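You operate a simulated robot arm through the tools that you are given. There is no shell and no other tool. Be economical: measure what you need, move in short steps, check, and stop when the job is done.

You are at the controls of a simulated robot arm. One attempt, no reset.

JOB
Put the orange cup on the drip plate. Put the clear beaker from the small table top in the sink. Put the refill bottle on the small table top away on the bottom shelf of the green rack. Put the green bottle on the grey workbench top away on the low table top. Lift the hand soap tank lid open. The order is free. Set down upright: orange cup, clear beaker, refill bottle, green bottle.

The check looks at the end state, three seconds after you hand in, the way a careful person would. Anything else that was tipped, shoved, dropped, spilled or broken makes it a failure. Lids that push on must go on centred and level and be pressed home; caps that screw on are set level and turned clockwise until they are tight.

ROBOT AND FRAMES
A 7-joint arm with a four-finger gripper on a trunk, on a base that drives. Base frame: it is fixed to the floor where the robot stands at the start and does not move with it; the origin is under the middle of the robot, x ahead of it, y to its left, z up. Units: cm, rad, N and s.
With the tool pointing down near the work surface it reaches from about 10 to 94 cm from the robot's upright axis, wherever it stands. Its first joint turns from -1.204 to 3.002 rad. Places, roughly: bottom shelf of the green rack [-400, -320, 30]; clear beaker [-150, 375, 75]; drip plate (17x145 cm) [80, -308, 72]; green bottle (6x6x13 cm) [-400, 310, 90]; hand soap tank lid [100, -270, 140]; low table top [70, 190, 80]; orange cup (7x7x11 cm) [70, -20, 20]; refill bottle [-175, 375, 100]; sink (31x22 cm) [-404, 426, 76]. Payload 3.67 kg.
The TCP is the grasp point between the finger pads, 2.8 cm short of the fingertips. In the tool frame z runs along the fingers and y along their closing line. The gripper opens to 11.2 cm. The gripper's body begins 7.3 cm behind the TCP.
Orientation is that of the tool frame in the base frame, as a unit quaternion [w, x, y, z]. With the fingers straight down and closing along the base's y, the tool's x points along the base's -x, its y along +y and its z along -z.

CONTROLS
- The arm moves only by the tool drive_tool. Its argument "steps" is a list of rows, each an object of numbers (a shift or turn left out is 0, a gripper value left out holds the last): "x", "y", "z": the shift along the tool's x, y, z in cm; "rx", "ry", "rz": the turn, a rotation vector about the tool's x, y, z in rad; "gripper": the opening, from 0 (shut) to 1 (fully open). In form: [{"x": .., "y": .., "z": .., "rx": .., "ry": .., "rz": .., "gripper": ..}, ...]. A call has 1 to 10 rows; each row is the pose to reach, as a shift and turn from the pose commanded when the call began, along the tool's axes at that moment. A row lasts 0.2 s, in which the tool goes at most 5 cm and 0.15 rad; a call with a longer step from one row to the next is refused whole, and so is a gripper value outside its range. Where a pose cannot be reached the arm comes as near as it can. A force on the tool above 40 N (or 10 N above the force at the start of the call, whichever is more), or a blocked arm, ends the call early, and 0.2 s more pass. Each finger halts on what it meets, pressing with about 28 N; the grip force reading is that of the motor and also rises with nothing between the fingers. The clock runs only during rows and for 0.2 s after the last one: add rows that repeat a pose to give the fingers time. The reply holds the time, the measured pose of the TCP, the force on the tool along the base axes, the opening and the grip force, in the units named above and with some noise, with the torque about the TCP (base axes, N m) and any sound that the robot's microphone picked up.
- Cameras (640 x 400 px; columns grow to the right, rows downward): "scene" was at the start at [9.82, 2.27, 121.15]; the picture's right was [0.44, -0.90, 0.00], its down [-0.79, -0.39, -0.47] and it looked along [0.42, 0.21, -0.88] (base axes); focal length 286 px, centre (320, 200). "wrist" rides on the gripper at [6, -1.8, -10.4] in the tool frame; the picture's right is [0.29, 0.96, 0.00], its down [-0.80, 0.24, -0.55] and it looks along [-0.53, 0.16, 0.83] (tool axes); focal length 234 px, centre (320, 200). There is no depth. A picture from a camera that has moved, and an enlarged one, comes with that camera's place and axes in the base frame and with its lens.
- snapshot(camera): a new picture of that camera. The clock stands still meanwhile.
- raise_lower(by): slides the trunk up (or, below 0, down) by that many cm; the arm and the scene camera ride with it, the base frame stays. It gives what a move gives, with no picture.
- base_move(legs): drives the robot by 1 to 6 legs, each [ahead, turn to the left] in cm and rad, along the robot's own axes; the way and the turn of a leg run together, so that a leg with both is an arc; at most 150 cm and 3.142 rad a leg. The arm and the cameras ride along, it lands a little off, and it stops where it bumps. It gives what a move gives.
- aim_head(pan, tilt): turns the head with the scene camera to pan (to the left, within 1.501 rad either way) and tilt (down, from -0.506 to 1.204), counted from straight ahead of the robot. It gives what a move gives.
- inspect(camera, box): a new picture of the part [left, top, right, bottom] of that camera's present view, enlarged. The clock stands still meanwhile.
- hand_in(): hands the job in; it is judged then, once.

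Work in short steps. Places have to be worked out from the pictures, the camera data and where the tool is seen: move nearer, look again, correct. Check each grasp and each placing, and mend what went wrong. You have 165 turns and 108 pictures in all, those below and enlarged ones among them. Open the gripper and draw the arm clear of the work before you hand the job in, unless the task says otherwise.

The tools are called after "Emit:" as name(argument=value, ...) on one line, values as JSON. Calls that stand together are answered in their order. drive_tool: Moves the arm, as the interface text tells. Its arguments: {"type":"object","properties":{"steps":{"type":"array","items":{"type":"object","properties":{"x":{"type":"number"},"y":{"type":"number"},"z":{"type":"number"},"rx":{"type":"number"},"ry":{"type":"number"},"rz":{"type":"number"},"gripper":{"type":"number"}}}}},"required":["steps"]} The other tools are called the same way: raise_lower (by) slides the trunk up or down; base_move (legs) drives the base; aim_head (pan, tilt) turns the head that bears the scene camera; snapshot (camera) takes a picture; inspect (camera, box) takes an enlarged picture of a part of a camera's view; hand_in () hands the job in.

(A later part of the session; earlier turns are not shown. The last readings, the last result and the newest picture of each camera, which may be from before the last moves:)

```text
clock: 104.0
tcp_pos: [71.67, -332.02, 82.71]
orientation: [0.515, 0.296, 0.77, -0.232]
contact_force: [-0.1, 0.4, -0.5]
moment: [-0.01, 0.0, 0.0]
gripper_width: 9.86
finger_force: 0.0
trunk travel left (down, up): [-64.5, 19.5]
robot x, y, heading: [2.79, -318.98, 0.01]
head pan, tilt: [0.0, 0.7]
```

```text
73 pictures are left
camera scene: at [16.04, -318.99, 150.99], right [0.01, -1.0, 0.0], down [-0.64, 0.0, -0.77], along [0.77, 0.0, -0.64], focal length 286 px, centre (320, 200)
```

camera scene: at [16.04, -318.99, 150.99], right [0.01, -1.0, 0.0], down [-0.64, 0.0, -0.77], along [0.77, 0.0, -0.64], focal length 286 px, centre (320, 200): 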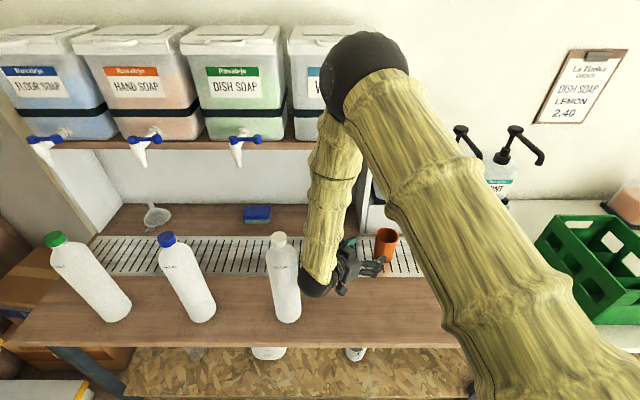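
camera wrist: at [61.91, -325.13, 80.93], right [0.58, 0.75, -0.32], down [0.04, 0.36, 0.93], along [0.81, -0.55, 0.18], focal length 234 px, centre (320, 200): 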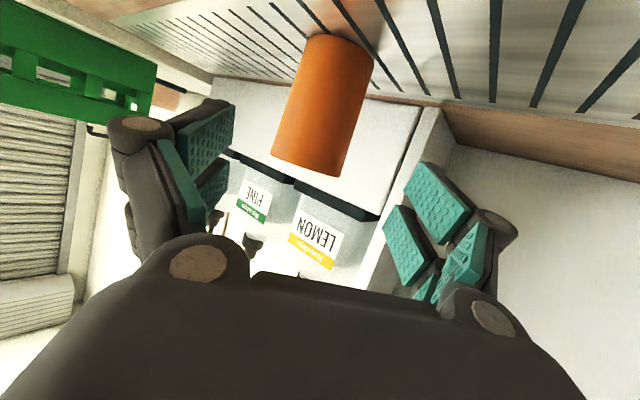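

Cup is standing upright on the plate. I lift the tool away, raise the trunk, back off, and study the hand soap lid.

Emit:
drive_tool(steps=[{"x": -3.7, "y": -2, "z": 0.6}, {"x": -7.4, "y": -4.1, "z": 1.1}, {"x": -11, "y": -6.2, "z": 1.7}])

Emit:
raise_lower(by=19)

Emit:
base_move(legs=[[-25, 0]])

Emit:
aim_head(pan=0.45, tilt=0.35)

Emit:
inspect(camera="scene", box=[200, 80, 440, 230])

```text
clock: 104.8
tcp_pos: [71.58, -340.14, 92.69]
orientation: [0.514, 0.297, 0.771, -0.231]
contact_force: [1.0, -0.5, -0.1]
moment: [0.03, 0.0, 0.05]
gripper_width: 9.85
finger_force: 0.1
trunk travel left (down, up): [-64.5, 19.5]
robot x, y, heading: [2.47, -319.03, 0.004]
head pan, tilt: [0.0, 0.7]
```

```text
clock: 106.9
tcp_pos: [71.79, -340.07, 111.56]
orientation: [0.514, 0.297, 0.771, -0.232]
contact_force: [-0.1, -0.2, 0.3]
moment: [-0.01, 0.0, -0.01]
gripper_width: 9.86
finger_force: 0.1
trunk travel left (down, up): [-83.5, 0.5]
robot x, y, heading: [2.7, -318.94, 0.004]
head pan, tilt: [0.0, 0.7]
```

```text
clock: 108.7
tcp_pos: [46.62, -340.1, 111.62]
orientation: [0.515, 0.296, 0.77, -0.231]
contact_force: [-1.2, 0.7, 0.5]
moment: [0.01, -0.05, 0.01]
gripper_width: 9.84
finger_force: 0.0
trunk travel left (down, up): [-83.5, 0.5]
robot x, y, heading: [-22.43, -319.24, 0.007]
head pan, tilt: [0.0, 0.7]
```

```text
clock: 109.6
tcp_pos: [46.78, -339.99, 111.52]
orientation: [0.514, 0.295, 0.771, -0.231]
contact_force: [0.2, -0.6, -0.1]
moment: [-0.01, -0.02, 0.02]
gripper_width: 9.84
finger_force: 0.0
trunk travel left (down, up): [-83.5, 0.5]
robot x, y, heading: [-22.48, -319.31, 0.011]
head pan, tilt: [0.45, 0.351]
```

```text
2.67 times, centred on (320, 155) of scene
camera zoom: at [-9.1, -315.18, 173.11], right [0.44, -0.9, 0.0], down [-0.31, -0.15, -0.94], along [0.84, 0.42, -0.34], focal length 763 px, centre (320, 320)
```

zoom: 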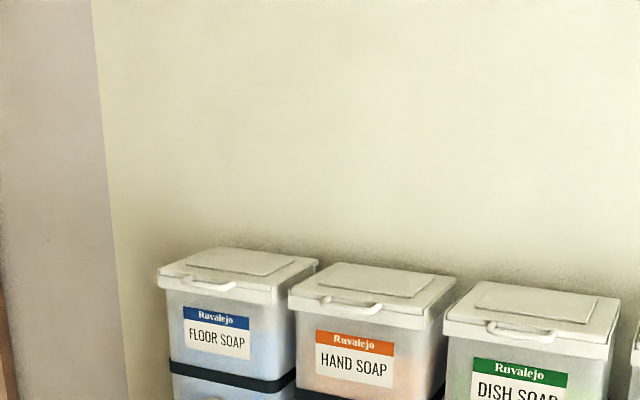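

Emit:
inspect(camera="scene", box=[300, 160, 380, 210])

```text
8.00 times, centred on (340, 185) of scene
camera zoom: at [-9.1, -315.18, 173.11], right [0.44, -0.9, 0.0], down [-0.31, -0.15, -0.94], along [0.84, 0.42, -0.34], focal length 2290 px, centre (160, 320)
```

zoom: 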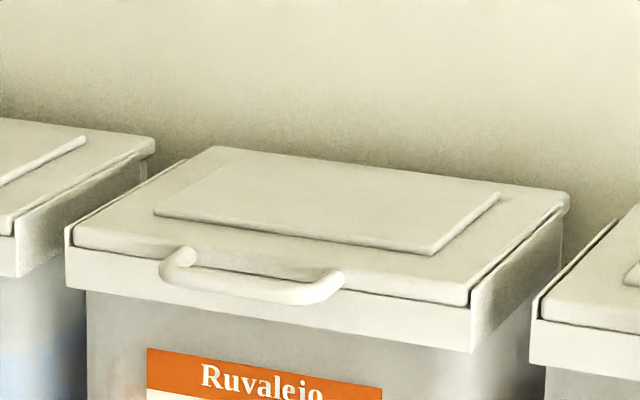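

Each lid is a hinged flap with a bow handle on its front edge; the hand soap one is at about (90,-270,136). I level the yaw, lift the tool, and reposition the base in front of it (reverse, then forward).

Emit:
drive_tool(steps=[{"x": -2.9, "y": 1.6, "z": -3, "rx": -0.122, "ry": -0.007, "rz": -0.048}, {"x": -5.7, "y": 3.2, "z": -6, "rx": -0.245, "ry": -0.014, "rz": -0.095}, {"x": -8.6, "y": 4.7, "z": -9, "rx": -0.367, "ry": -0.021, "rz": -0.143}, {"x": -11.5, "y": 6.3, "z": -12, "rx": -0.49, "ry": -0.028, "rz": -0.19}, {"x": -14.3, "y": 7.9, "z": -15, "rx": -0.612, "ry": -0.035, "rz": -0.238}, {"x": -17.2, "y": 9.5, "z": -18, "rx": -0.735, "ry": -0.042, "rz": -0.286}])

Emit:
base_move(legs=[[0, -0.7], [-73, 0], [0, 0.69], [50, 0]])

Emit:
snapshot(camera="wrist")

```text
clock: 111.0
tcp_pos: [46.31, -325.16, 133.87]
orientation: [0.565, -0.024, 0.824, -0.014]
contact_force: [-0.1, 0.8, 0.9]
moment: [0.02, -0.01, 0.02]
gripper_width: 9.86
finger_force: 0.1
trunk travel left (down, up): [-83.5, 0.5]
robot x, y, heading: [-22.28, -318.99, 0.007]
head pan, tilt: [0.45, 0.351]
```

```text
clock: 121.3
tcp_pos: [40.59, -279.03, 133.61]
orientation: [0.564, -0.017, 0.825, -0.02]
contact_force: [0.1, 0.2, -0.2]
moment: [0.0, -0.01, 0.02]
gripper_width: 9.84
finger_force: 0.2
trunk travel left (down, up): [-83.5, 0.5]
robot x, y, heading: [-28.55, -272.45, -0.004]
head pan, tilt: [0.45, 0.351]
```

```text
70 pictures are left
camera wrist: at [28.76, -281.09, 131.83], right [-0.11, 0.94, -0.32], down [-0.23, 0.29, 0.93], along [0.97, 0.18, 0.18], focal length 234 px, centre (320, 200)
```

wrist: 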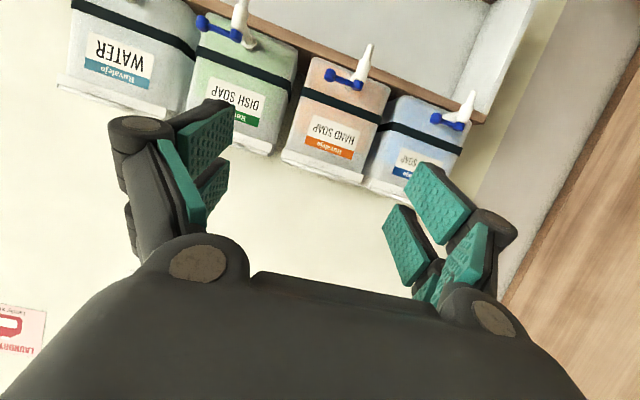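

Emit:
inspect(camera="wrist", box=[260, 100, 400, 200])

Emit:
aim_head(pan=0, tilt=0.4)

Emit:
snapshot(camera="scene")

```text
4.00 times, centred on (330, 150) of wrist
camera zoom: at [28.76, -281.09, 131.83], right [-0.11, 0.94, -0.32], down [-0.23, 0.29, 0.93], along [0.97, 0.18, 0.18], focal length 937 px, centre (280, 400)
```

zoom: 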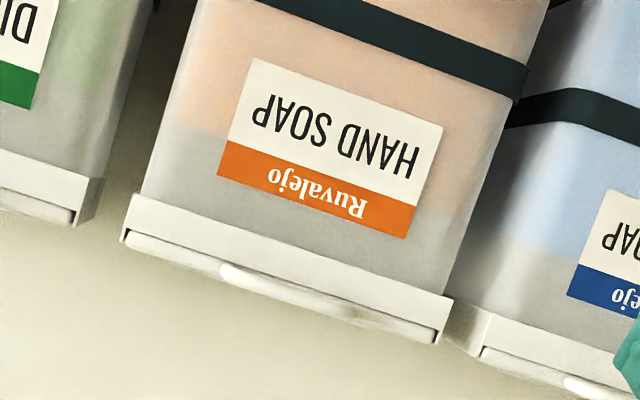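

```text
clock: 122.2
tcp_pos: [40.49, -279.1, 133.74]
orientation: [0.564, -0.018, 0.826, -0.019]
contact_force: [0.3, 0.2, 0.2]
moment: [0.0, -0.01, 0.03]
gripper_width: 9.86
finger_force: 0.0
trunk travel left (down, up): [-83.5, 0.5]
robot x, y, heading: [-28.59, -272.24, -0.002]
head pan, tilt: [0.0, 0.4]
```

```text
68 pictures are left
camera scene: at [-14.27, -272.49, 172.68], right [0.0, -1.0, 0.0], down [-0.39, 0.0, -0.92], along [0.92, 0.0, -0.39], focal length 286 px, centre (320, 200)
```

scene: 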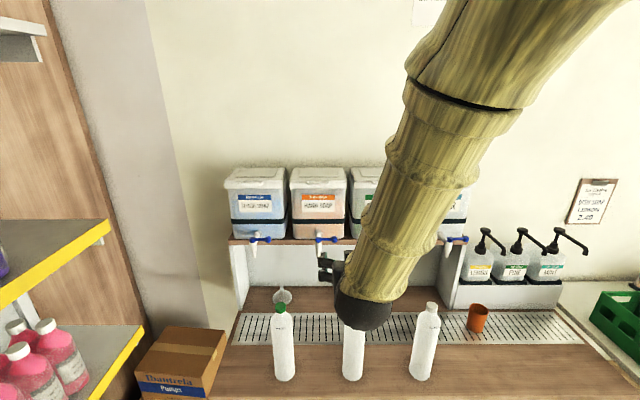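

Emit:
inspect(camera="scene", box=[280, 155, 360, 205])

```text
8.00 times, centred on (320, 180) of scene
camera zoom: at [-14.27, -272.49, 172.68], right [0.0, -1.0, 0.0], down [-0.39, 0.0, -0.92], along [0.92, 0.0, -0.39], focal length 2290 px, centre (320, 360)
```

zoom: 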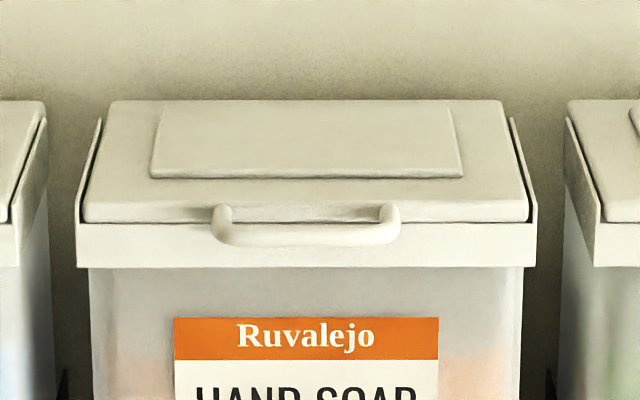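

Triangulation puts the bow handle bar at (87,-271.8,136), 8.5 cm wide, hinge near x≈108. I level the tool (slightly up), set fingers 5 cm apart, and bring it in front of the handle.

Emit:
drive_tool(steps=[{"ry": -0.14, "gripper": 0.45}, {"ry": -0.28, "y": 2.4}, {"ry": -0.42, "y": 4.8}, {"ry": -0.42, "y": 7.2}])

Emit:
base_move(legs=[[32, 0]])

Emit:
snapshot(camera="scene")

Emit:
snapshot(camera="wrist")

```text
clock: 123.2
tcp_pos: [40.83, -273.24, 134.19]
orientation: [0.725, -0.002, 0.689, -0.01]
contact_force: [0.1, -0.4, -0.7]
moment: [0.0, -0.01, -0.04]
gripper_width: 5.07
finger_force: 0.1
trunk travel left (down, up): [-83.5, 0.5]
robot x, y, heading: [-28.53, -272.33, -0.003]
head pan, tilt: [0.0, 0.4]
```

```text
clock: 125.3
tcp_pos: [72.87, -272.93, 133.99]
orientation: [0.724, -0.003, 0.69, -0.01]
contact_force: [-0.7, -0.2, 0.1]
moment: [0.01, 0.0, 0.01]
gripper_width: 5.07
finger_force: 0.0
trunk travel left (down, up): [-83.5, 0.5]
robot x, y, heading: [3.43, -272.26, 0.004]
head pan, tilt: [0.0, 0.4]
```

```text
66 pictures are left
camera scene: at [17.83, -272.5, 172.66], right [0.0, -1.0, 0.0], down [-0.39, 0.0, -0.92], along [0.92, 0.0, -0.39], focal length 286 px, centre (320, 200)
```

scene: 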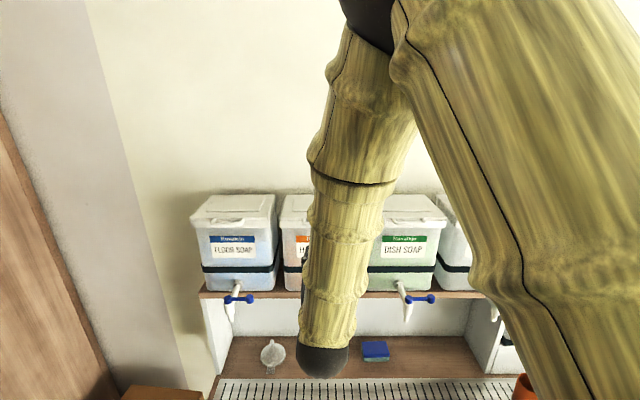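

```text
65 pictures are left
camera wrist: at [62.9, -274.73, 127.46], right [0.02, 0.95, -0.3], down [-0.59, 0.26, 0.77], along [0.81, 0.16, 0.57], focal length 234 px, centre (320, 200)
```

wrist: 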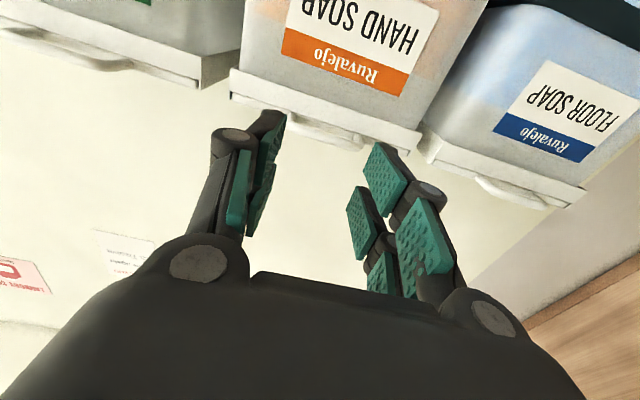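

Wrist view confirms bar at (87,-272,136). I slide the fingertips under it.

Emit:
drive_tool(steps=[{"x": 0.9, "y": 0.5, "z": 4.3}, {"x": 1.1, "y": 0.9, "z": 8.6}, {"x": 1.1, "y": 0.9, "z": 12.8}, {"x": 1.1, "y": 0.9, "z": 12.8}])

Emit:
snapshot(camera="wrist")

```text
clock: 126.3
tcp_pos: [85.74, -272.15, 133.56]
orientation: [0.723, -0.002, 0.69, -0.01]
contact_force: [-0.2, 0.0, -0.6]
moment: [-0.01, -0.03, 0.03]
gripper_width: 5.07
finger_force: 0.3
trunk travel left (down, up): [-83.5, 0.5]
robot x, y, heading: [3.35, -271.92, 0.001]
head pan, tilt: [0.0, 0.4]
```

```text
64 pictures are left
camera wrist: at [75.67, -274.02, 127.0], right [0.02, 0.95, -0.31], down [-0.59, 0.26, 0.77], along [0.81, 0.16, 0.57], focal length 234 px, centre (320, 200)
```

wrist: 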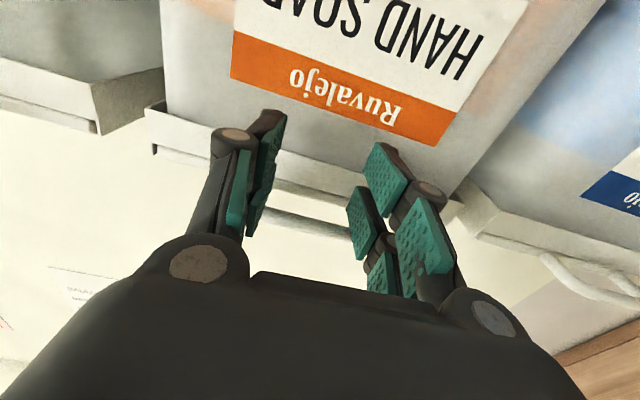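

Fingertips sit under the bar. Lifting 3 cm.

Emit:
drive_tool(steps=[{"x": -0.8}, {"x": -1.6}, {"x": -2.4}, {"x": -3.2, "z": 0.2}, {"x": -3.2, "z": 0.2}])

Emit:
snapshot(camera="wrist")

```text
clock: 127.5
tcp_pos: [85.8, -272.02, 136.92]
orientation: [0.724, -0.003, 0.69, -0.009]
contact_force: [-1.5, -0.6, -0.5]
moment: [0.04, 0.0, 0.0]
gripper_width: 5.04
finger_force: 0.0
trunk travel left (down, up): [-83.5, 0.5]
robot x, y, heading: [3.6, -271.9, -0.005]
head pan, tilt: [0.0, 0.4]
```

```text
63 pictures are left
camera wrist: at [75.7, -273.91, 130.25], right [0.02, 0.95, -0.3], down [-0.59, 0.26, 0.77], along [0.81, 0.16, 0.57], focal length 234 px, centre (320, 200)
```

wrist: 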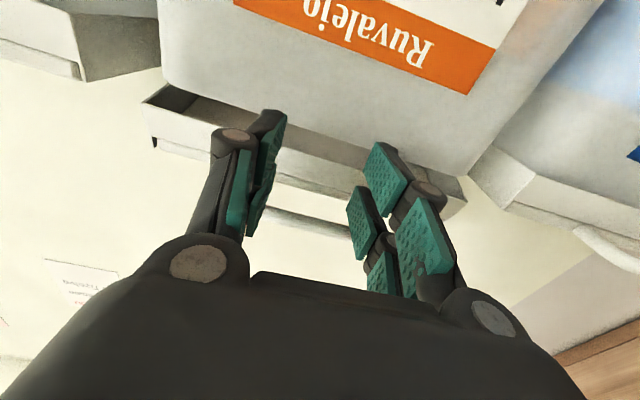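

The lid is rising with nearly no force. I continue along the hinge arc to about 50°.

Emit:
drive_tool(steps=[{"x": -1.3, "z": 0.3}, {"x": -2.57, "z": 0.62}, {"x": -3.8, "z": 1.3}, {"x": -5.0, "z": 1.94}, {"x": -6.6, "z": 3.0}, {"x": -8.2, "z": 4.1}, {"x": -9.3, "z": 5.5}, {"x": -10.4, "z": 6.9}, {"x": -11.7, "z": 9.3}])

Emit:
snapshot(camera="wrist")

Emit:
snapshot(camera="scene")

```text
clock: 129.5
tcp_pos: [94.63, -272.01, 148.92]
orientation: [0.723, -0.002, 0.69, -0.009]
contact_force: [-0.2, -0.2, -0.1]
moment: [-0.02, 0.07, 0.01]
gripper_width: 5.03
finger_force: 0.1
trunk travel left (down, up): [-83.5, 0.5]
robot x, y, heading: [3.6, -272.48, -0.002]
head pan, tilt: [0.0, 0.4]
```

```text
62 pictures are left
camera wrist: at [84.53, -273.77, 142.35], right [0.02, 0.95, -0.3], down [-0.59, 0.26, 0.77], along [0.81, 0.16, 0.57], focal length 234 px, centre (320, 200)
```

wrist: 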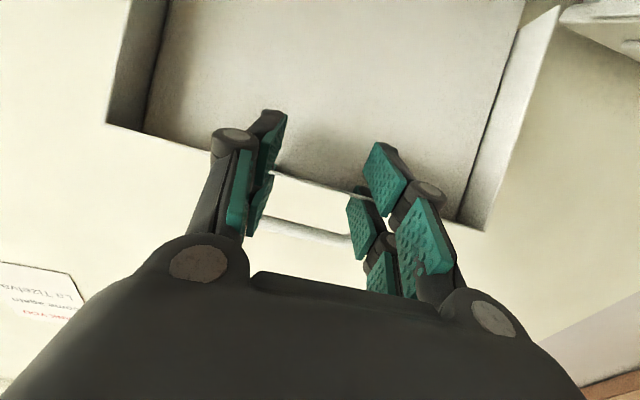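

```text
61 pictures are left
camera scene: at [17.83, -272.51, 172.66], right [0.0, -1.0, 0.0], down [-0.39, 0.0, -0.92], along [0.92, 0.0, -0.39], focal length 286 px, centre (320, 200)
```

scene: 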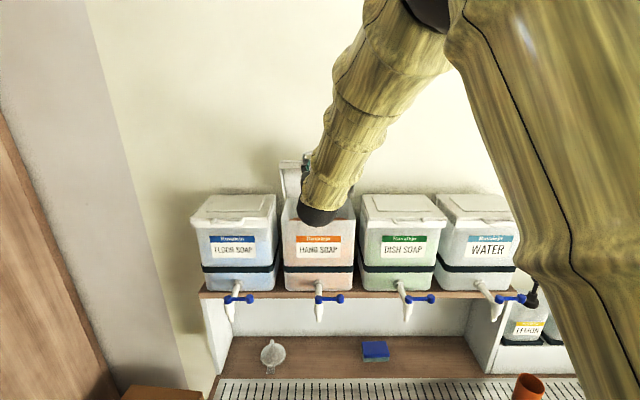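

The lid is at roughly 50°. I keep pushing along the arc past vertical.

Emit:
drive_tool(steps=[{"x": -0.8, "z": 1.7}, {"x": -1.3, "z": 3.4}, {"x": -1.56, "z": 5}, {"x": -1.6, "z": 6.7}, {"x": -1.6, "z": 8.4}, {"x": -1.5, "z": 10.1}, {"x": -0.9, "z": 11.7}])

Emit:
snapshot(camera="wrist")

Emit:
snapshot(camera="scene")

```text
clock: 130.2
tcp_pos: [97.63, -270.96, 150.43]
orientation: [0.722, -0.007, 0.692, -0.008]
contact_force: [-27.3, 14.7, 1.2]
moment: [-0.28, -0.47, 0.91]
gripper_width: 1.07
finger_force: 13.7
trunk travel left (down, up): [-83.5, 0.5]
robot x, y, heading: [3.7, -272.31, -0.001]
head pan, tilt: [0.0, 0.4]
stopped in row 3: the force on the tool passed its limit at 49 N (the readings are from after the stop); the commanded pose is now the measured one
```

```text
60 pictures are left
camera wrist: at [87.67, -273.07, 143.92], right [0.01, 0.95, -0.31], down [-0.59, 0.26, 0.77], along [0.81, 0.17, 0.56], focal length 234 px, centre (320, 200)
```

wrist: 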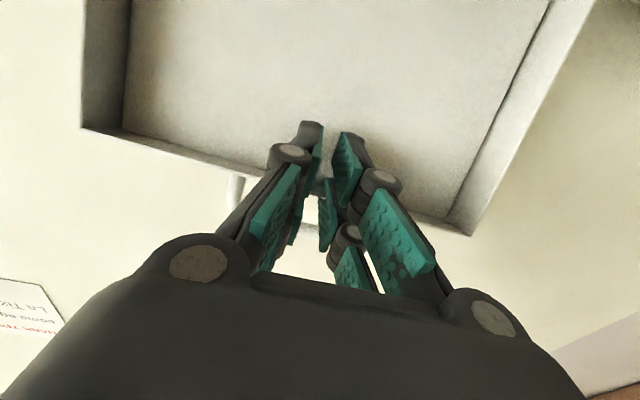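

```text
59 pictures are left
camera scene: at [17.16, -272.21, 172.73], right [0.0, -1.0, 0.0], down [-0.39, 0.0, -0.92], along [0.92, 0.0, -0.39], focal length 286 px, centre (320, 200)
```

scene: 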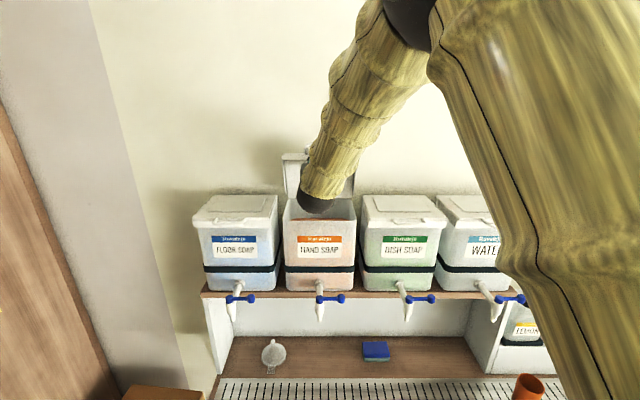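

The push met resistance at ~60° lid angle and squeezed the fingers. I back off a little and inspect the lid.

Emit:
drive_tool(steps=[{"z": -1.5, "gripper": 0.1}, {"z": -3}, {"z": -3}])

Emit:
inspect(camera="scene", box=[240, 120, 400, 220])

Emit:
snapshot(camera="wrist")

```text
clock: 131.0
tcp_pos: [95.58, -271.87, 149.7]
orientation: [0.72, -0.004, 0.694, -0.009]
contact_force: [0.6, -0.6, 0.2]
moment: [0.04, -0.03, 0.02]
gripper_width: 1.1
finger_force: 0.0
trunk travel left (down, up): [-83.5, 0.5]
robot x, y, heading: [3.42, -272.67, -0.001]
head pan, tilt: [0.0, 0.4]
```

```text
4.00 times, centred on (320, 170) of scene
camera zoom: at [17.98, -272.65, 172.64], right [0.0, -1.0, 0.0], down [-0.39, 0.0, -0.92], along [0.92, 0.0, -0.39], focal length 1145 px, centre (320, 320)
```

zoom: 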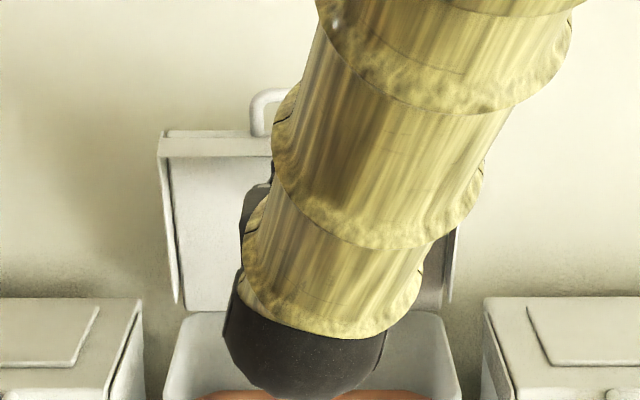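

```text
57 pictures are left
camera wrist: at [85.43, -273.74, 143.34], right [0.02, 0.95, -0.3], down [-0.58, 0.26, 0.77], along [0.81, 0.16, 0.56], focal length 234 px, centre (320, 200)
```

wrist: 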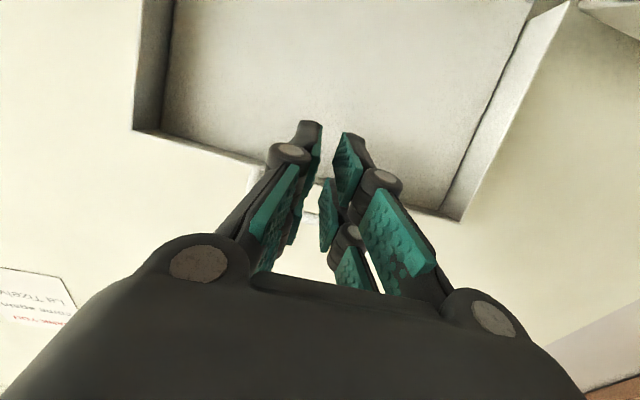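

The lid seems stopped near 52–55° (possible hinge stop). I withdraw slowly and watch whether it stays.

Emit:
drive_tool(steps=[{"z": -2}, {"z": -4}, {"z": -6}, {"z": -6}])

Emit:
inspect(camera="scene", box=[240, 120, 400, 220])

Emit:
snapshot(camera="wrist")

```text
clock: 132.0
tcp_pos: [89.49, -271.64, 149.74]
orientation: [0.721, -0.005, 0.693, -0.008]
contact_force: [-0.3, 0.4, -1.6]
moment: [0.01, -0.01, -0.01]
gripper_width: 1.1
finger_force: 0.2
trunk travel left (down, up): [-83.5, 0.5]
robot x, y, heading: [3.34, -272.56, 0.001]
head pan, tilt: [0.0, 0.4]
```

```text
4.00 times, centred on (320, 170) of scene
camera zoom: at [17.85, -272.52, 172.66], right [0.0, -1.0, 0.0], down [-0.39, 0.0, -0.92], along [0.92, 0.0, -0.39], focal length 1145 px, centre (320, 320)
```

zoom: 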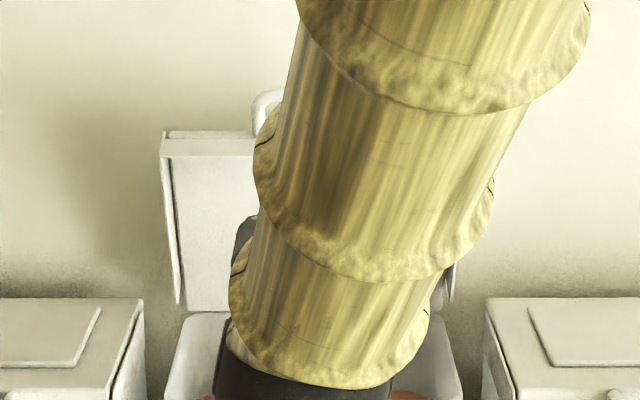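

```text
55 pictures are left
camera wrist: at [79.36, -273.56, 143.25], right [0.02, 0.95, -0.31], down [-0.58, 0.26, 0.77], along [0.81, 0.16, 0.56], focal length 234 px, centre (320, 200)
```

wrist: 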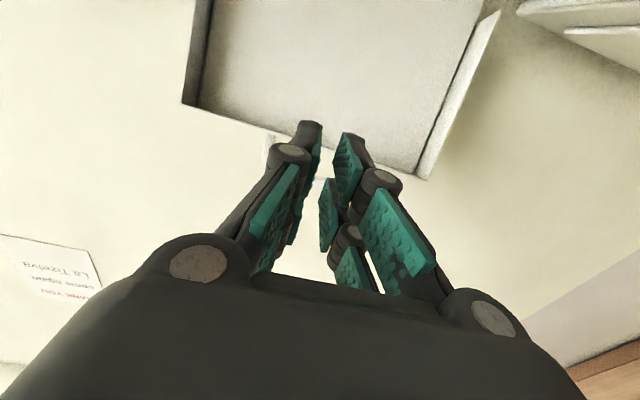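

The lid stays where I left it, ~55° open. I test with one gentle closed-finger push perpendicular to the lid whether it opens further.

Emit:
drive_tool(steps=[{"x": 1, "z": 2.7}, {"x": 2.2, "z": 5.4}, {"x": 1.7, "z": 6.2}, {"x": 1.2, "z": 7}, {"x": 0.75, "z": 7.75}, {"x": 0.3, "z": 8.5}, {"x": -0.15, "z": 9.25}, {"x": -0.6, "z": 10}])

Emit:
snapshot(camera="wrist")

```text
clock: 133.7
tcp_pos: [97.7, -271.73, 149.84]
orientation: [0.719, -0.005, 0.695, -0.009]
contact_force: [-25.6, -1.9, -1.5]
moment: [0.12, -0.57, 0.01]
gripper_width: 1.1
finger_force: 0.0
trunk travel left (down, up): [-83.5, 0.5]
robot x, y, heading: [3.55, -272.48, 0.003]
head pan, tilt: [0.0, 0.4]
stopped in row 8: the force on the tool passed its limit at 48 N (the readings are from after the stop); the commanded pose is now the measured one
```

```text
54 pictures are left
camera wrist: at [87.61, -273.59, 143.43], right [0.02, 0.95, -0.31], down [-0.58, 0.26, 0.77], along [0.82, 0.17, 0.55], focal length 234 px, centre (320, 200)
```

wrist: 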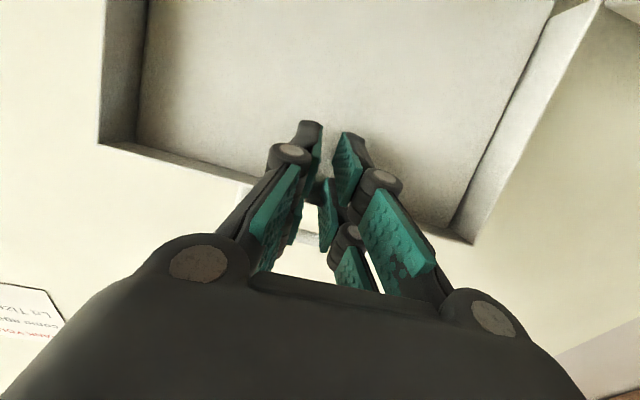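

Firm stop again: the hinge is at its limit. I withdraw and view the lid from a clearer angle.

Emit:
drive_tool(steps=[{"z": -3}, {"z": -7}, {"z": -11}, {"z": -15}, {"z": -19}])

Emit:
base_move(legs=[[-35, 0], [0, -0.5]])

Emit:
aim_head(pan=0.55, tilt=0.35)

Emit:
snapshot(camera="scene")

Emit:
inspect(camera="scene", box=[250, 120, 410, 220])

```text
clock: 134.8
tcp_pos: [79.12, -271.74, 148.84]
orientation: [0.716, -0.001, 0.698, -0.008]
contact_force: [-0.6, -0.1, 0.4]
moment: [0.0, 0.02, 0.02]
gripper_width: 1.11
finger_force: 0.0
trunk travel left (down, up): [-83.5, 0.5]
robot x, y, heading: [3.29, -272.56, 0.002]
head pan, tilt: [0.0, 0.4]
```

```text
clock: 138.6
tcp_pos: [35.35, -308.15, 149.04]
orientation: [0.693, 0.169, 0.676, -0.187]
contact_force: [0.1, 0.0, 0.5]
moment: [-0.01, -0.04, 0.07]
gripper_width: 1.12
finger_force: 0.0
trunk travel left (down, up): [-83.5, 0.5]
robot x, y, heading: [-31.22, -272.11, -0.503]
head pan, tilt: [0.0, 0.4]
```

```text
clock: 139.5
tcp_pos: [35.32, -308.02, 148.97]
orientation: [0.693, 0.169, 0.676, -0.187]
contact_force: [0.1, 0.8, 0.6]
moment: [0.03, 0.01, 0.01]
gripper_width: 1.11
finger_force: 0.1
trunk travel left (down, up): [-83.5, 0.5]
robot x, y, heading: [-31.8, -272.55, -0.507]
head pan, tilt: [0.55, 0.351]
```

```text
53 pictures are left
camera scene: at [-19.26, -279.85, 173.25], right [-0.53, -0.85, 0.0], down [-0.28, 0.18, -0.94], along [0.8, -0.5, -0.33], focal length 286 px, centre (320, 200)
```

scene: 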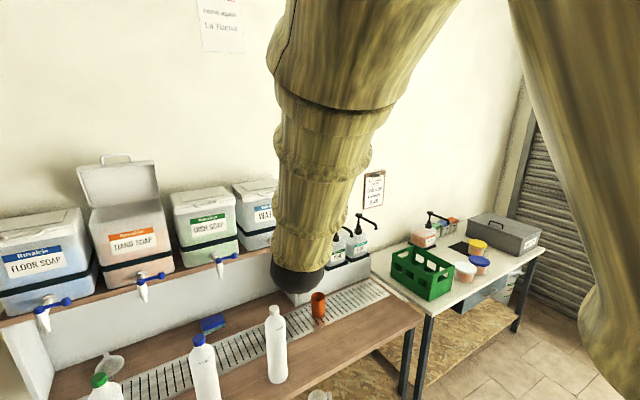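

```text
4.00 times, centred on (330, 170) of scene
camera zoom: at [-19.26, -279.85, 173.25], right [-0.53, -0.85, 0.0], down [-0.28, 0.18, -0.94], along [0.8, -0.5, -0.33], focal length 1145 px, centre (280, 320)
```

zoom: 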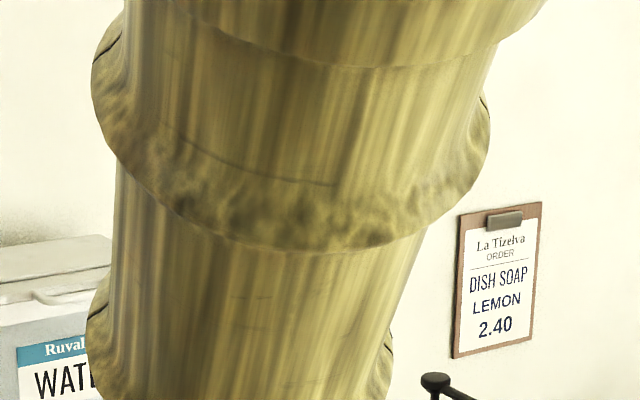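

The lid stands open and stays; tanks and bottles are in place, cup on plate. Now I fold the arm to a tool-down travel pose.

Emit:
drive_tool(steps=[{"z": -2, "ry": 0.15}, {"z": -4, "ry": 0.3}, {"z": -6, "ry": 0.45}, {"z": -8, "ry": 0.6}, {"z": -10, "ry": 0.75}, {"z": -12, "ry": 0.9}, {"z": -14, "ry": 1.05}, {"z": -16, "ry": 1.2}, {"z": -18, "ry": 1.35}, {"z": -20, "ry": 1.5}])

Emit:
raise_lower(by=-25)

Emit:
base_move(legs=[[0, -2.6], [140, 0], [110, 0]])

Emit:
aim_head(pan=0, tilt=0.45)

Emit:
snapshot(camera="scene")

```text
clock: 141.7
tcp_pos: [17.96, -298.69, 148.32]
orientation: [0.045, 0.251, 0.967, -0.022]
contact_force: [0.1, -0.6, 0.3]
moment: [0.02, 0.04, 0.05]
gripper_width: 1.11
finger_force: 0.0
trunk travel left (down, up): [-83.5, 0.5]
robot x, y, heading: [-31.41, -272.22, -0.508]
head pan, tilt: [0.55, 0.351]
```

```text
clock: 144.3
tcp_pos: [17.84, -298.47, 123.46]
orientation: [0.047, 0.251, 0.966, -0.023]
contact_force: [0.1, 0.9, -0.1]
moment: [0.0, 0.01, 0.05]
gripper_width: 1.11
finger_force: 0.0
trunk travel left (down, up): [-58.5, 25.5]
robot x, y, heading: [-31.49, -272.87, -0.503]
head pan, tilt: [0.55, 0.351]
```

```text
clock: 162.6
tcp_pos: [-336.83, -292.57, 123.49]
orientation: [-0.009, 0.998, 0.032, -0.051]
contact_force: [-0.1, 0.4, -0.7]
moment: [0.0, -0.02, 0.01]
gripper_width: 1.12
finger_force: 0.1
trunk travel left (down, up): [-58.5, 25.5]
robot x, y, heading: [-281.1, -287.81, -3.071]
head pan, tilt: [0.55, 0.351]
```

```text
clock: 163.6
tcp_pos: [-336.83, -292.67, 123.36]
orientation: [-0.008, 0.998, 0.032, -0.05]
contact_force: [0.2, -0.2, -1.1]
moment: [0.0, 0.01, 0.01]
gripper_width: 1.13
finger_force: 0.1
trunk travel left (down, up): [-58.5, 25.5]
robot x, y, heading: [-281.26, -287.82, -3.071]
head pan, tilt: [0.0, 0.45]
```

```text
51 pictures are left
camera scene: at [-295.45, -288.96, 147.2], right [-0.07, 1.0, 0.0], down [0.43, 0.03, -0.9], along [-0.9, -0.06, -0.44], focal length 286 px, centre (320, 200)
```

scene: 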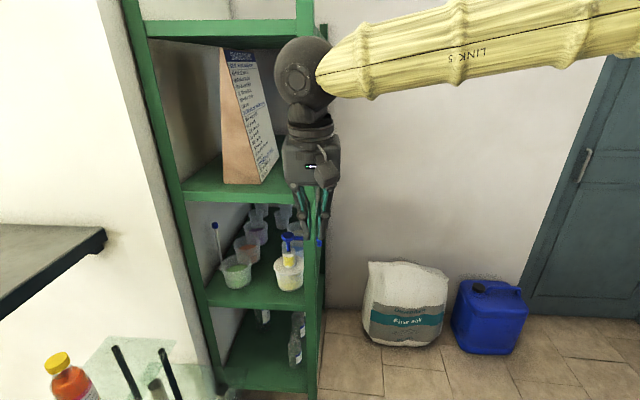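

Arm stays clear of the rack. Now I head north around the stools, to about (-340, 40).

Emit:
base_move(legs=[[0, -1.0], [97, 0], [0, -0.64], [150, 0], [100, 0]])

Emit:
aim_head(pan=-0.3, tilt=0.35)

Emit:
snapshot(camera="scene")

```text
clock: 184.6
tcp_pos: [-335.61, 93.61, 123.29]
orientation: [0.042, -0.698, 0.714, 0.03]
contact_force: [0.5, -0.4, -0.3]
moment: [-0.02, 0.01, -0.01]
gripper_width: 1.1
finger_force: 0.1
trunk travel left (down, up): [-58.5, 25.5]
robot x, y, heading: [-335.91, 37.77, 1.552]
head pan, tilt: [0.0, 0.45]
```

```text
clock: 185.4
tcp_pos: [-335.68, 93.52, 123.46]
orientation: [0.043, -0.698, 0.714, 0.028]
contact_force: [0.5, 0.7, -0.7]
moment: [0.02, -0.01, 0.01]
gripper_width: 1.11
finger_force: 0.1
trunk travel left (down, up): [-58.5, 25.5]
robot x, y, heading: [-335.61, 37.62, 1.551]
head pan, tilt: [-0.3, 0.351]
```

```text
50 pictures are left
camera scene: at [-332.82, 51.41, 148.12], right [0.95, -0.31, 0.0], down [-0.11, -0.33, -0.94], along [0.29, 0.89, -0.34], focal length 286 px, centre (320, 200)
```

scene: 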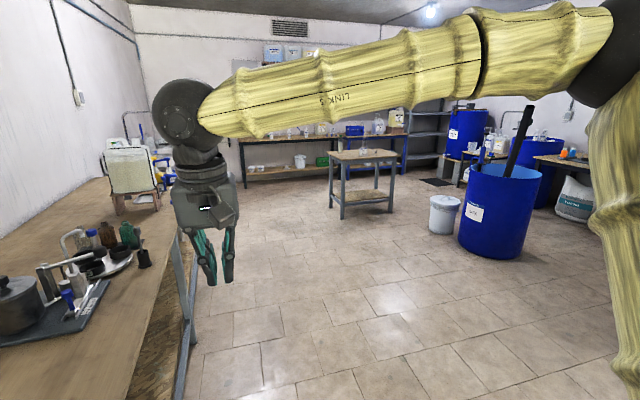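

The small table stands near (-180,355). I drive toward (-172,265), facing it from the south.

Emit:
base_move(legs=[[0, -0.606], [140, 0], [130, 0], [0, 0.62]])

Emit:
aim_head(pan=-0.15, tilt=0.6)

Emit:
snapshot(camera="scene")

```text
clock: 201.8
tcp_pos: [-178.83, 311.34, 123.39]
orientation: [0.044, -0.7, 0.712, 0.029]
contact_force: [0.1, 0.2, -0.1]
moment: [-0.03, 0.02, 0.02]
gripper_width: 1.12
finger_force: 0.0
trunk travel left (down, up): [-58.5, 25.5]
robot x, y, heading: [-178.52, 255.66, 1.562]
head pan, tilt: [-0.3, 0.351]
```

```text
clock: 202.6
tcp_pos: [-178.77, 311.3, 123.49]
orientation: [0.043, -0.701, 0.711, 0.029]
contact_force: [0.2, 0.9, 0.2]
moment: [0.0, 0.0, -0.01]
gripper_width: 1.1
finger_force: 0.0
trunk travel left (down, up): [-58.5, 25.5]
robot x, y, heading: [-178.34, 255.3, 1.563]
head pan, tilt: [-0.15, 0.6]
```

```text
49 pictures are left
camera scene: at [-177.12, 269.06, 145.85], right [0.99, -0.16, 0.0], down [-0.09, -0.56, -0.83], along [0.13, 0.81, -0.56], focal length 286 px, centre (320, 200)
```

scene: 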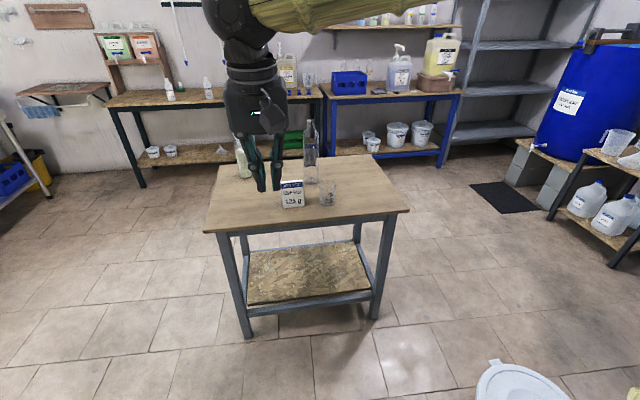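

Now I zoom on the table top to identify the items.

Emit:
inspect(camera="scene", box=[200, 100, 420, 240])

```text
2.86 times, centred on (310, 170) of scene
camera zoom: at [-177.12, 269.06, 145.85], right [0.99, -0.16, 0.0], down [-0.09, -0.56, -0.83], along [0.13, 0.81, -0.56], focal length 818 px, centre (349, 286)
```

zoom: 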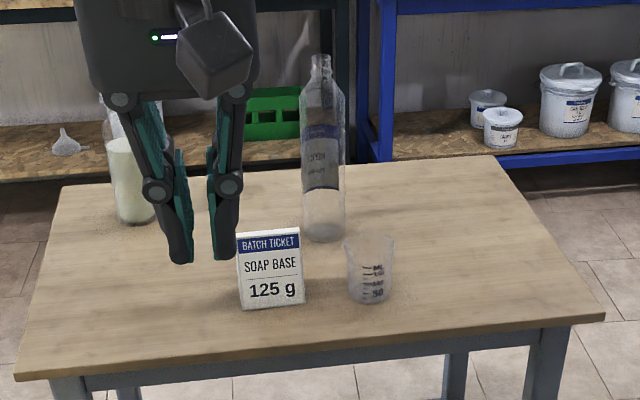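

The graduated beaker stands at about (-159,365), a labelled clear bottle behind it at (-163,383), another bottle left. I straighten the tool, open the gripper, drive 38 cm closer, and look with the wrist camera.

Emit:
drive_tool(steps=[{"ry": 0.1, "gripper": 0.6}, {"ry": 0.1, "gripper": 0.9}, {"ry": 0.1, "gripper": 0.9}])

Emit:
base_move(legs=[[38, 0]])

Emit:
snapshot(camera="wrist")

Emit:
aim_head(pan=0, tilt=0.75)

Emit:
snapshot(camera="scene")

```text
clock: 203.4
tcp_pos: [-178.9, 311.42, 123.4]
orientation: [0.006, -0.701, 0.713, -0.006]
contact_force: [0.3, 0.7, -0.9]
moment: [-0.03, 0.0, -0.01]
gripper_width: 10.08
finger_force: 0.1
trunk travel left (down, up): [-58.5, 25.5]
robot x, y, heading: [-178.99, 255.65, 1.565]
head pan, tilt: [-0.15, 0.6]
```

```text
clock: 205.8
tcp_pos: [-178.43, 349.4, 123.48]
orientation: [0.007, -0.701, 0.713, -0.007]
contact_force: [0.1, 0.6, 0.0]
moment: [-0.04, 0.01, -0.03]
gripper_width: 10.06
finger_force: 0.0
trunk travel left (down, up): [-58.5, 25.5]
robot x, y, heading: [-178.36, 293.44, 1.563]
head pan, tilt: [-0.15, 0.6]
```

```text
47 pictures are left
camera wrist: at [-176.81, 343.29, 133.72], right [-0.96, -0.27, -0.02], down [-0.24, 0.8, 0.55], along [-0.13, 0.53, -0.84], focal length 234 px, centre (320, 200)
```

wrist: 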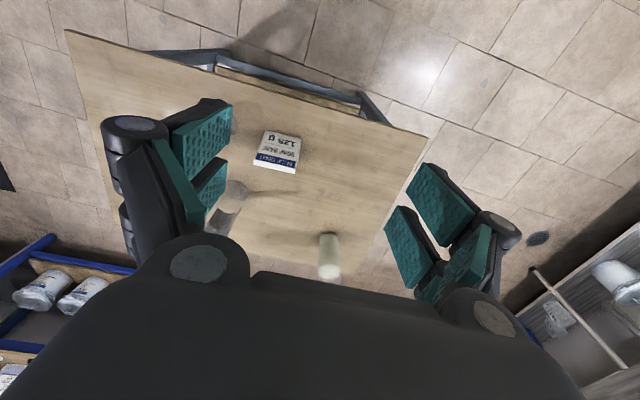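

```text
clock: 206.5
tcp_pos: [-178.43, 349.26, 123.34]
orientation: [0.008, -0.701, 0.713, -0.007]
contact_force: [0.6, -1.0, 0.1]
moment: [-0.03, -0.02, -0.01]
gripper_width: 10.08
finger_force: 0.1
trunk travel left (down, up): [-58.5, 25.5]
robot x, y, heading: [-178.04, 293.21, 1.557]
head pan, tilt: [0.0, 0.75]
```

```text
46 pictures are left
camera scene: at [-178.02, 306.55, 144.57], right [1.0, -0.01, 0.0], down [-0.01, -0.68, -0.73], along [0.01, 0.73, -0.68], focal length 286 px, centre (320, 200)
```

scene: 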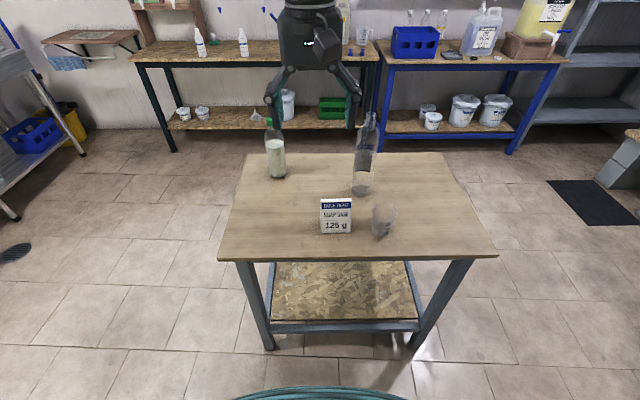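

Table top z≈80.5; beaker at (-159.3,360), clear bottle (-163,379), white-liquid bottle (-192,387). I zoom to identify which one is the refill bottle.

Emit:
inspect(camera="scene", box=[240, 100, 420, 250])

```text
2.67 times, centred on (330, 175) of scene
camera zoom: at [-178.02, 306.55, 144.57], right [1.0, -0.01, 0.0], down [-0.01, -0.68, -0.73], along [0.01, 0.73, -0.68], focal length 763 px, centre (293, 267)
```

zoom: 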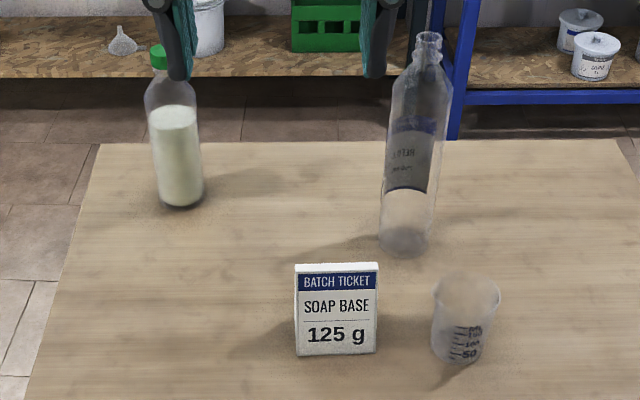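

Emit:
inspect(camera="scene", box=[335, 120, 385, 180])

```text
6.67 times, centred on (360, 150) of scene
camera zoom: at [-178.02, 306.55, 144.57], right [1.0, -0.01, 0.0], down [-0.01, -0.68, -0.73], along [0.01, 0.73, -0.68], focal length 1908 px, centre (53, 533)
```

zoom: 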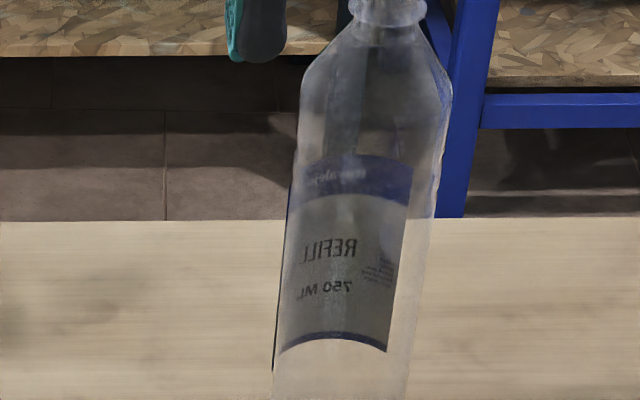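

The clear bottle reads "REFILL 750 ML" – confirmed. Beaker refined: centre (-159.2,362), rim at z≈89.3. I move above it.

Emit:
drive_tool(steps=[{"x": -2.6, "y": -3.8}, {"x": -5.2, "y": -7.6, "z": 2}, {"x": -7.8, "y": -11.4, "z": 5}, {"x": -10.4, "y": -15.2, "z": 8}, {"x": -13, "y": -19, "z": 11}, {"x": -13, "y": -19, "z": 15}, {"x": -13, "y": -19, "z": 19}, {"x": -13, "y": -19, "z": 23}])

Emit:
snapshot(camera="wrist")

Emit:
snapshot(camera="scene")

```text
refused: row 2 steps farther than a row can; nothing moved
```

```text
43 pictures are left
camera wrist: at [-176.81, 343.17, 133.77], right [-0.96, -0.27, -0.02], down [-0.24, 0.8, 0.55], along [-0.13, 0.53, -0.83], focal length 234 px, centre (320, 200)
```

wrist: 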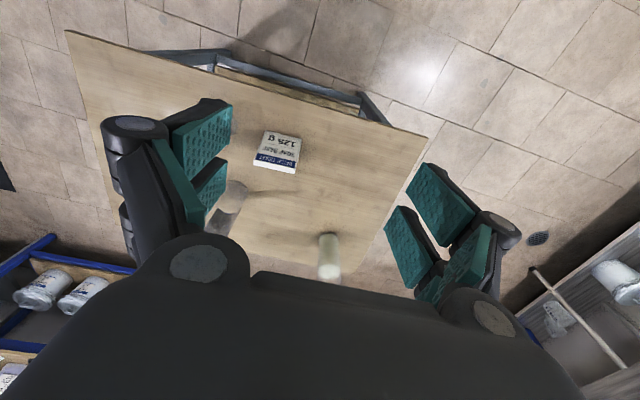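

```text
42 pictures are left
camera scene: at [-178.02, 306.55, 144.57], right [1.0, -0.01, 0.0], down [-0.01, -0.68, -0.73], along [0.01, 0.73, -0.68], focal length 286 px, centre (320, 200)
```

scene: 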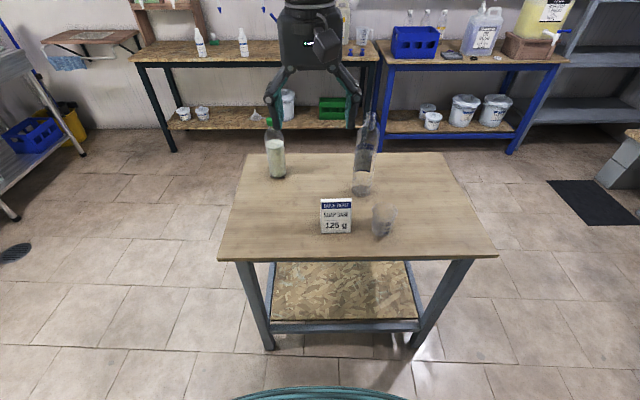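

The step was too long; I resend with smaller rows (and will be more careful with pictures).

Emit:
drive_tool(steps=[{"x": -2.6, "y": -3.8}, {"x": -5.2, "y": -7.6}, {"x": -7.8, "y": -11.4}, {"x": -10.4, "y": -15.2}, {"x": -13, "y": -19}, {"x": -13, "y": -19, "z": 4.5}, {"x": -13, "y": -19, "z": 9}, {"x": -13, "y": -19, "z": 13.5}, {"x": -13, "y": -19, "z": 18}, {"x": -13, "y": -19, "z": 22}])

```text
clock: 208.7
tcp_pos: [-158.76, 362.0, 101.83]
orientation: [0.007, -0.701, 0.713, -0.006]
contact_force: [-0.2, 0.0, -0.4]
moment: [-0.03, 0.02, 0.0]
gripper_width: 10.06
finger_force: 0.1
trunk travel left (down, up): [-58.5, 25.5]
robot x, y, heading: [-178.32, 293.07, 1.561]
head pan, tilt: [0.0, 0.75]
```

Emit:
snapshot(camera="wrist")

Emit:
inspect(camera="scene", box=[300, 120, 460, 260])

```text
41 pictures are left
camera wrist: at [-157.17, 355.9, 112.15], right [-0.96, -0.27, -0.02], down [-0.24, 0.8, 0.55], along [-0.14, 0.53, -0.83], focal length 234 px, centre (320, 200)
```

wrist: 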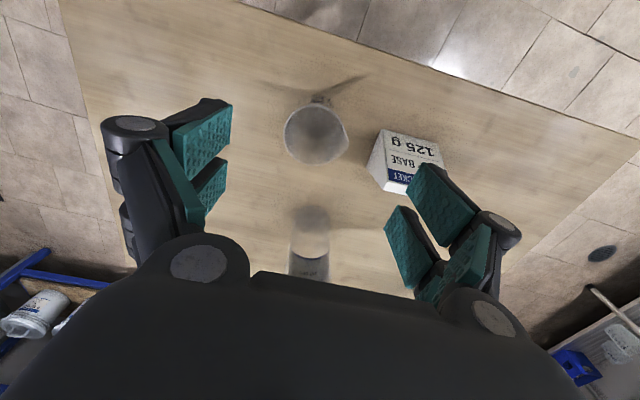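

```text
2.86 times, centred on (380, 190) of scene
camera zoom: at [-177.96, 306.65, 144.56], right [1.0, -0.01, 0.0], down [-0.01, -0.68, -0.73], along [0.01, 0.73, -0.68], focal length 818 px, centre (149, 229)
```

zoom: 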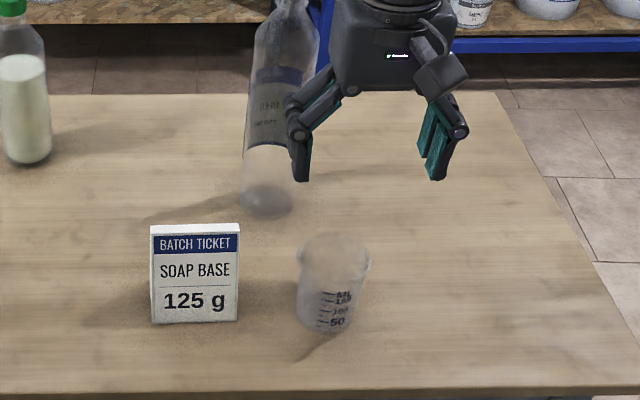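

Beaker centre is (-158.6,362.8). I narrow the opening to 8.5 cm (the ticket is close) and descend to z≈86, then close.

Emit:
drive_tool(steps=[{"x": -0.8, "y": -0.1, "z": 2, "gripper": 0.76}, {"x": -0.8, "y": -0.1, "z": 6}, {"x": -0.8, "y": -0.1, "z": 10}, {"x": -0.8, "y": -0.1, "z": 13}, {"x": -0.8, "y": -0.1, "z": 15.5}, {"x": -0.8, "y": -0.1, "z": 15.5}])

Emit:
inspect(camera="wrist", box=[140, 40, 500, 265])

```text
clock: 210.1
tcp_pos: [-158.38, 362.75, 86.4]
orientation: [0.008, -0.701, 0.713, -0.006]
contact_force: [0.1, 0.0, -1.2]
moment: [0.0, 0.01, -0.03]
gripper_width: 8.5
finger_force: 0.0
trunk travel left (down, up): [-58.5, 25.5]
robot x, y, heading: [-178.12, 293.37, 1.554]
head pan, tilt: [0.0, 0.75]
```

```text
1.78 times, centred on (320, 152) of wrist
camera zoom: at [-156.72, 356.72, 96.7], right [-0.96, -0.27, -0.02], down [-0.24, 0.8, 0.55], along [-0.13, 0.53, -0.83], focal length 416 px, centre (320, 284)
```

zoom: 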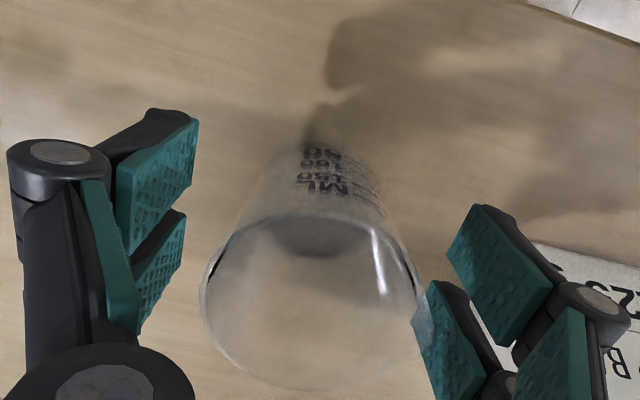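

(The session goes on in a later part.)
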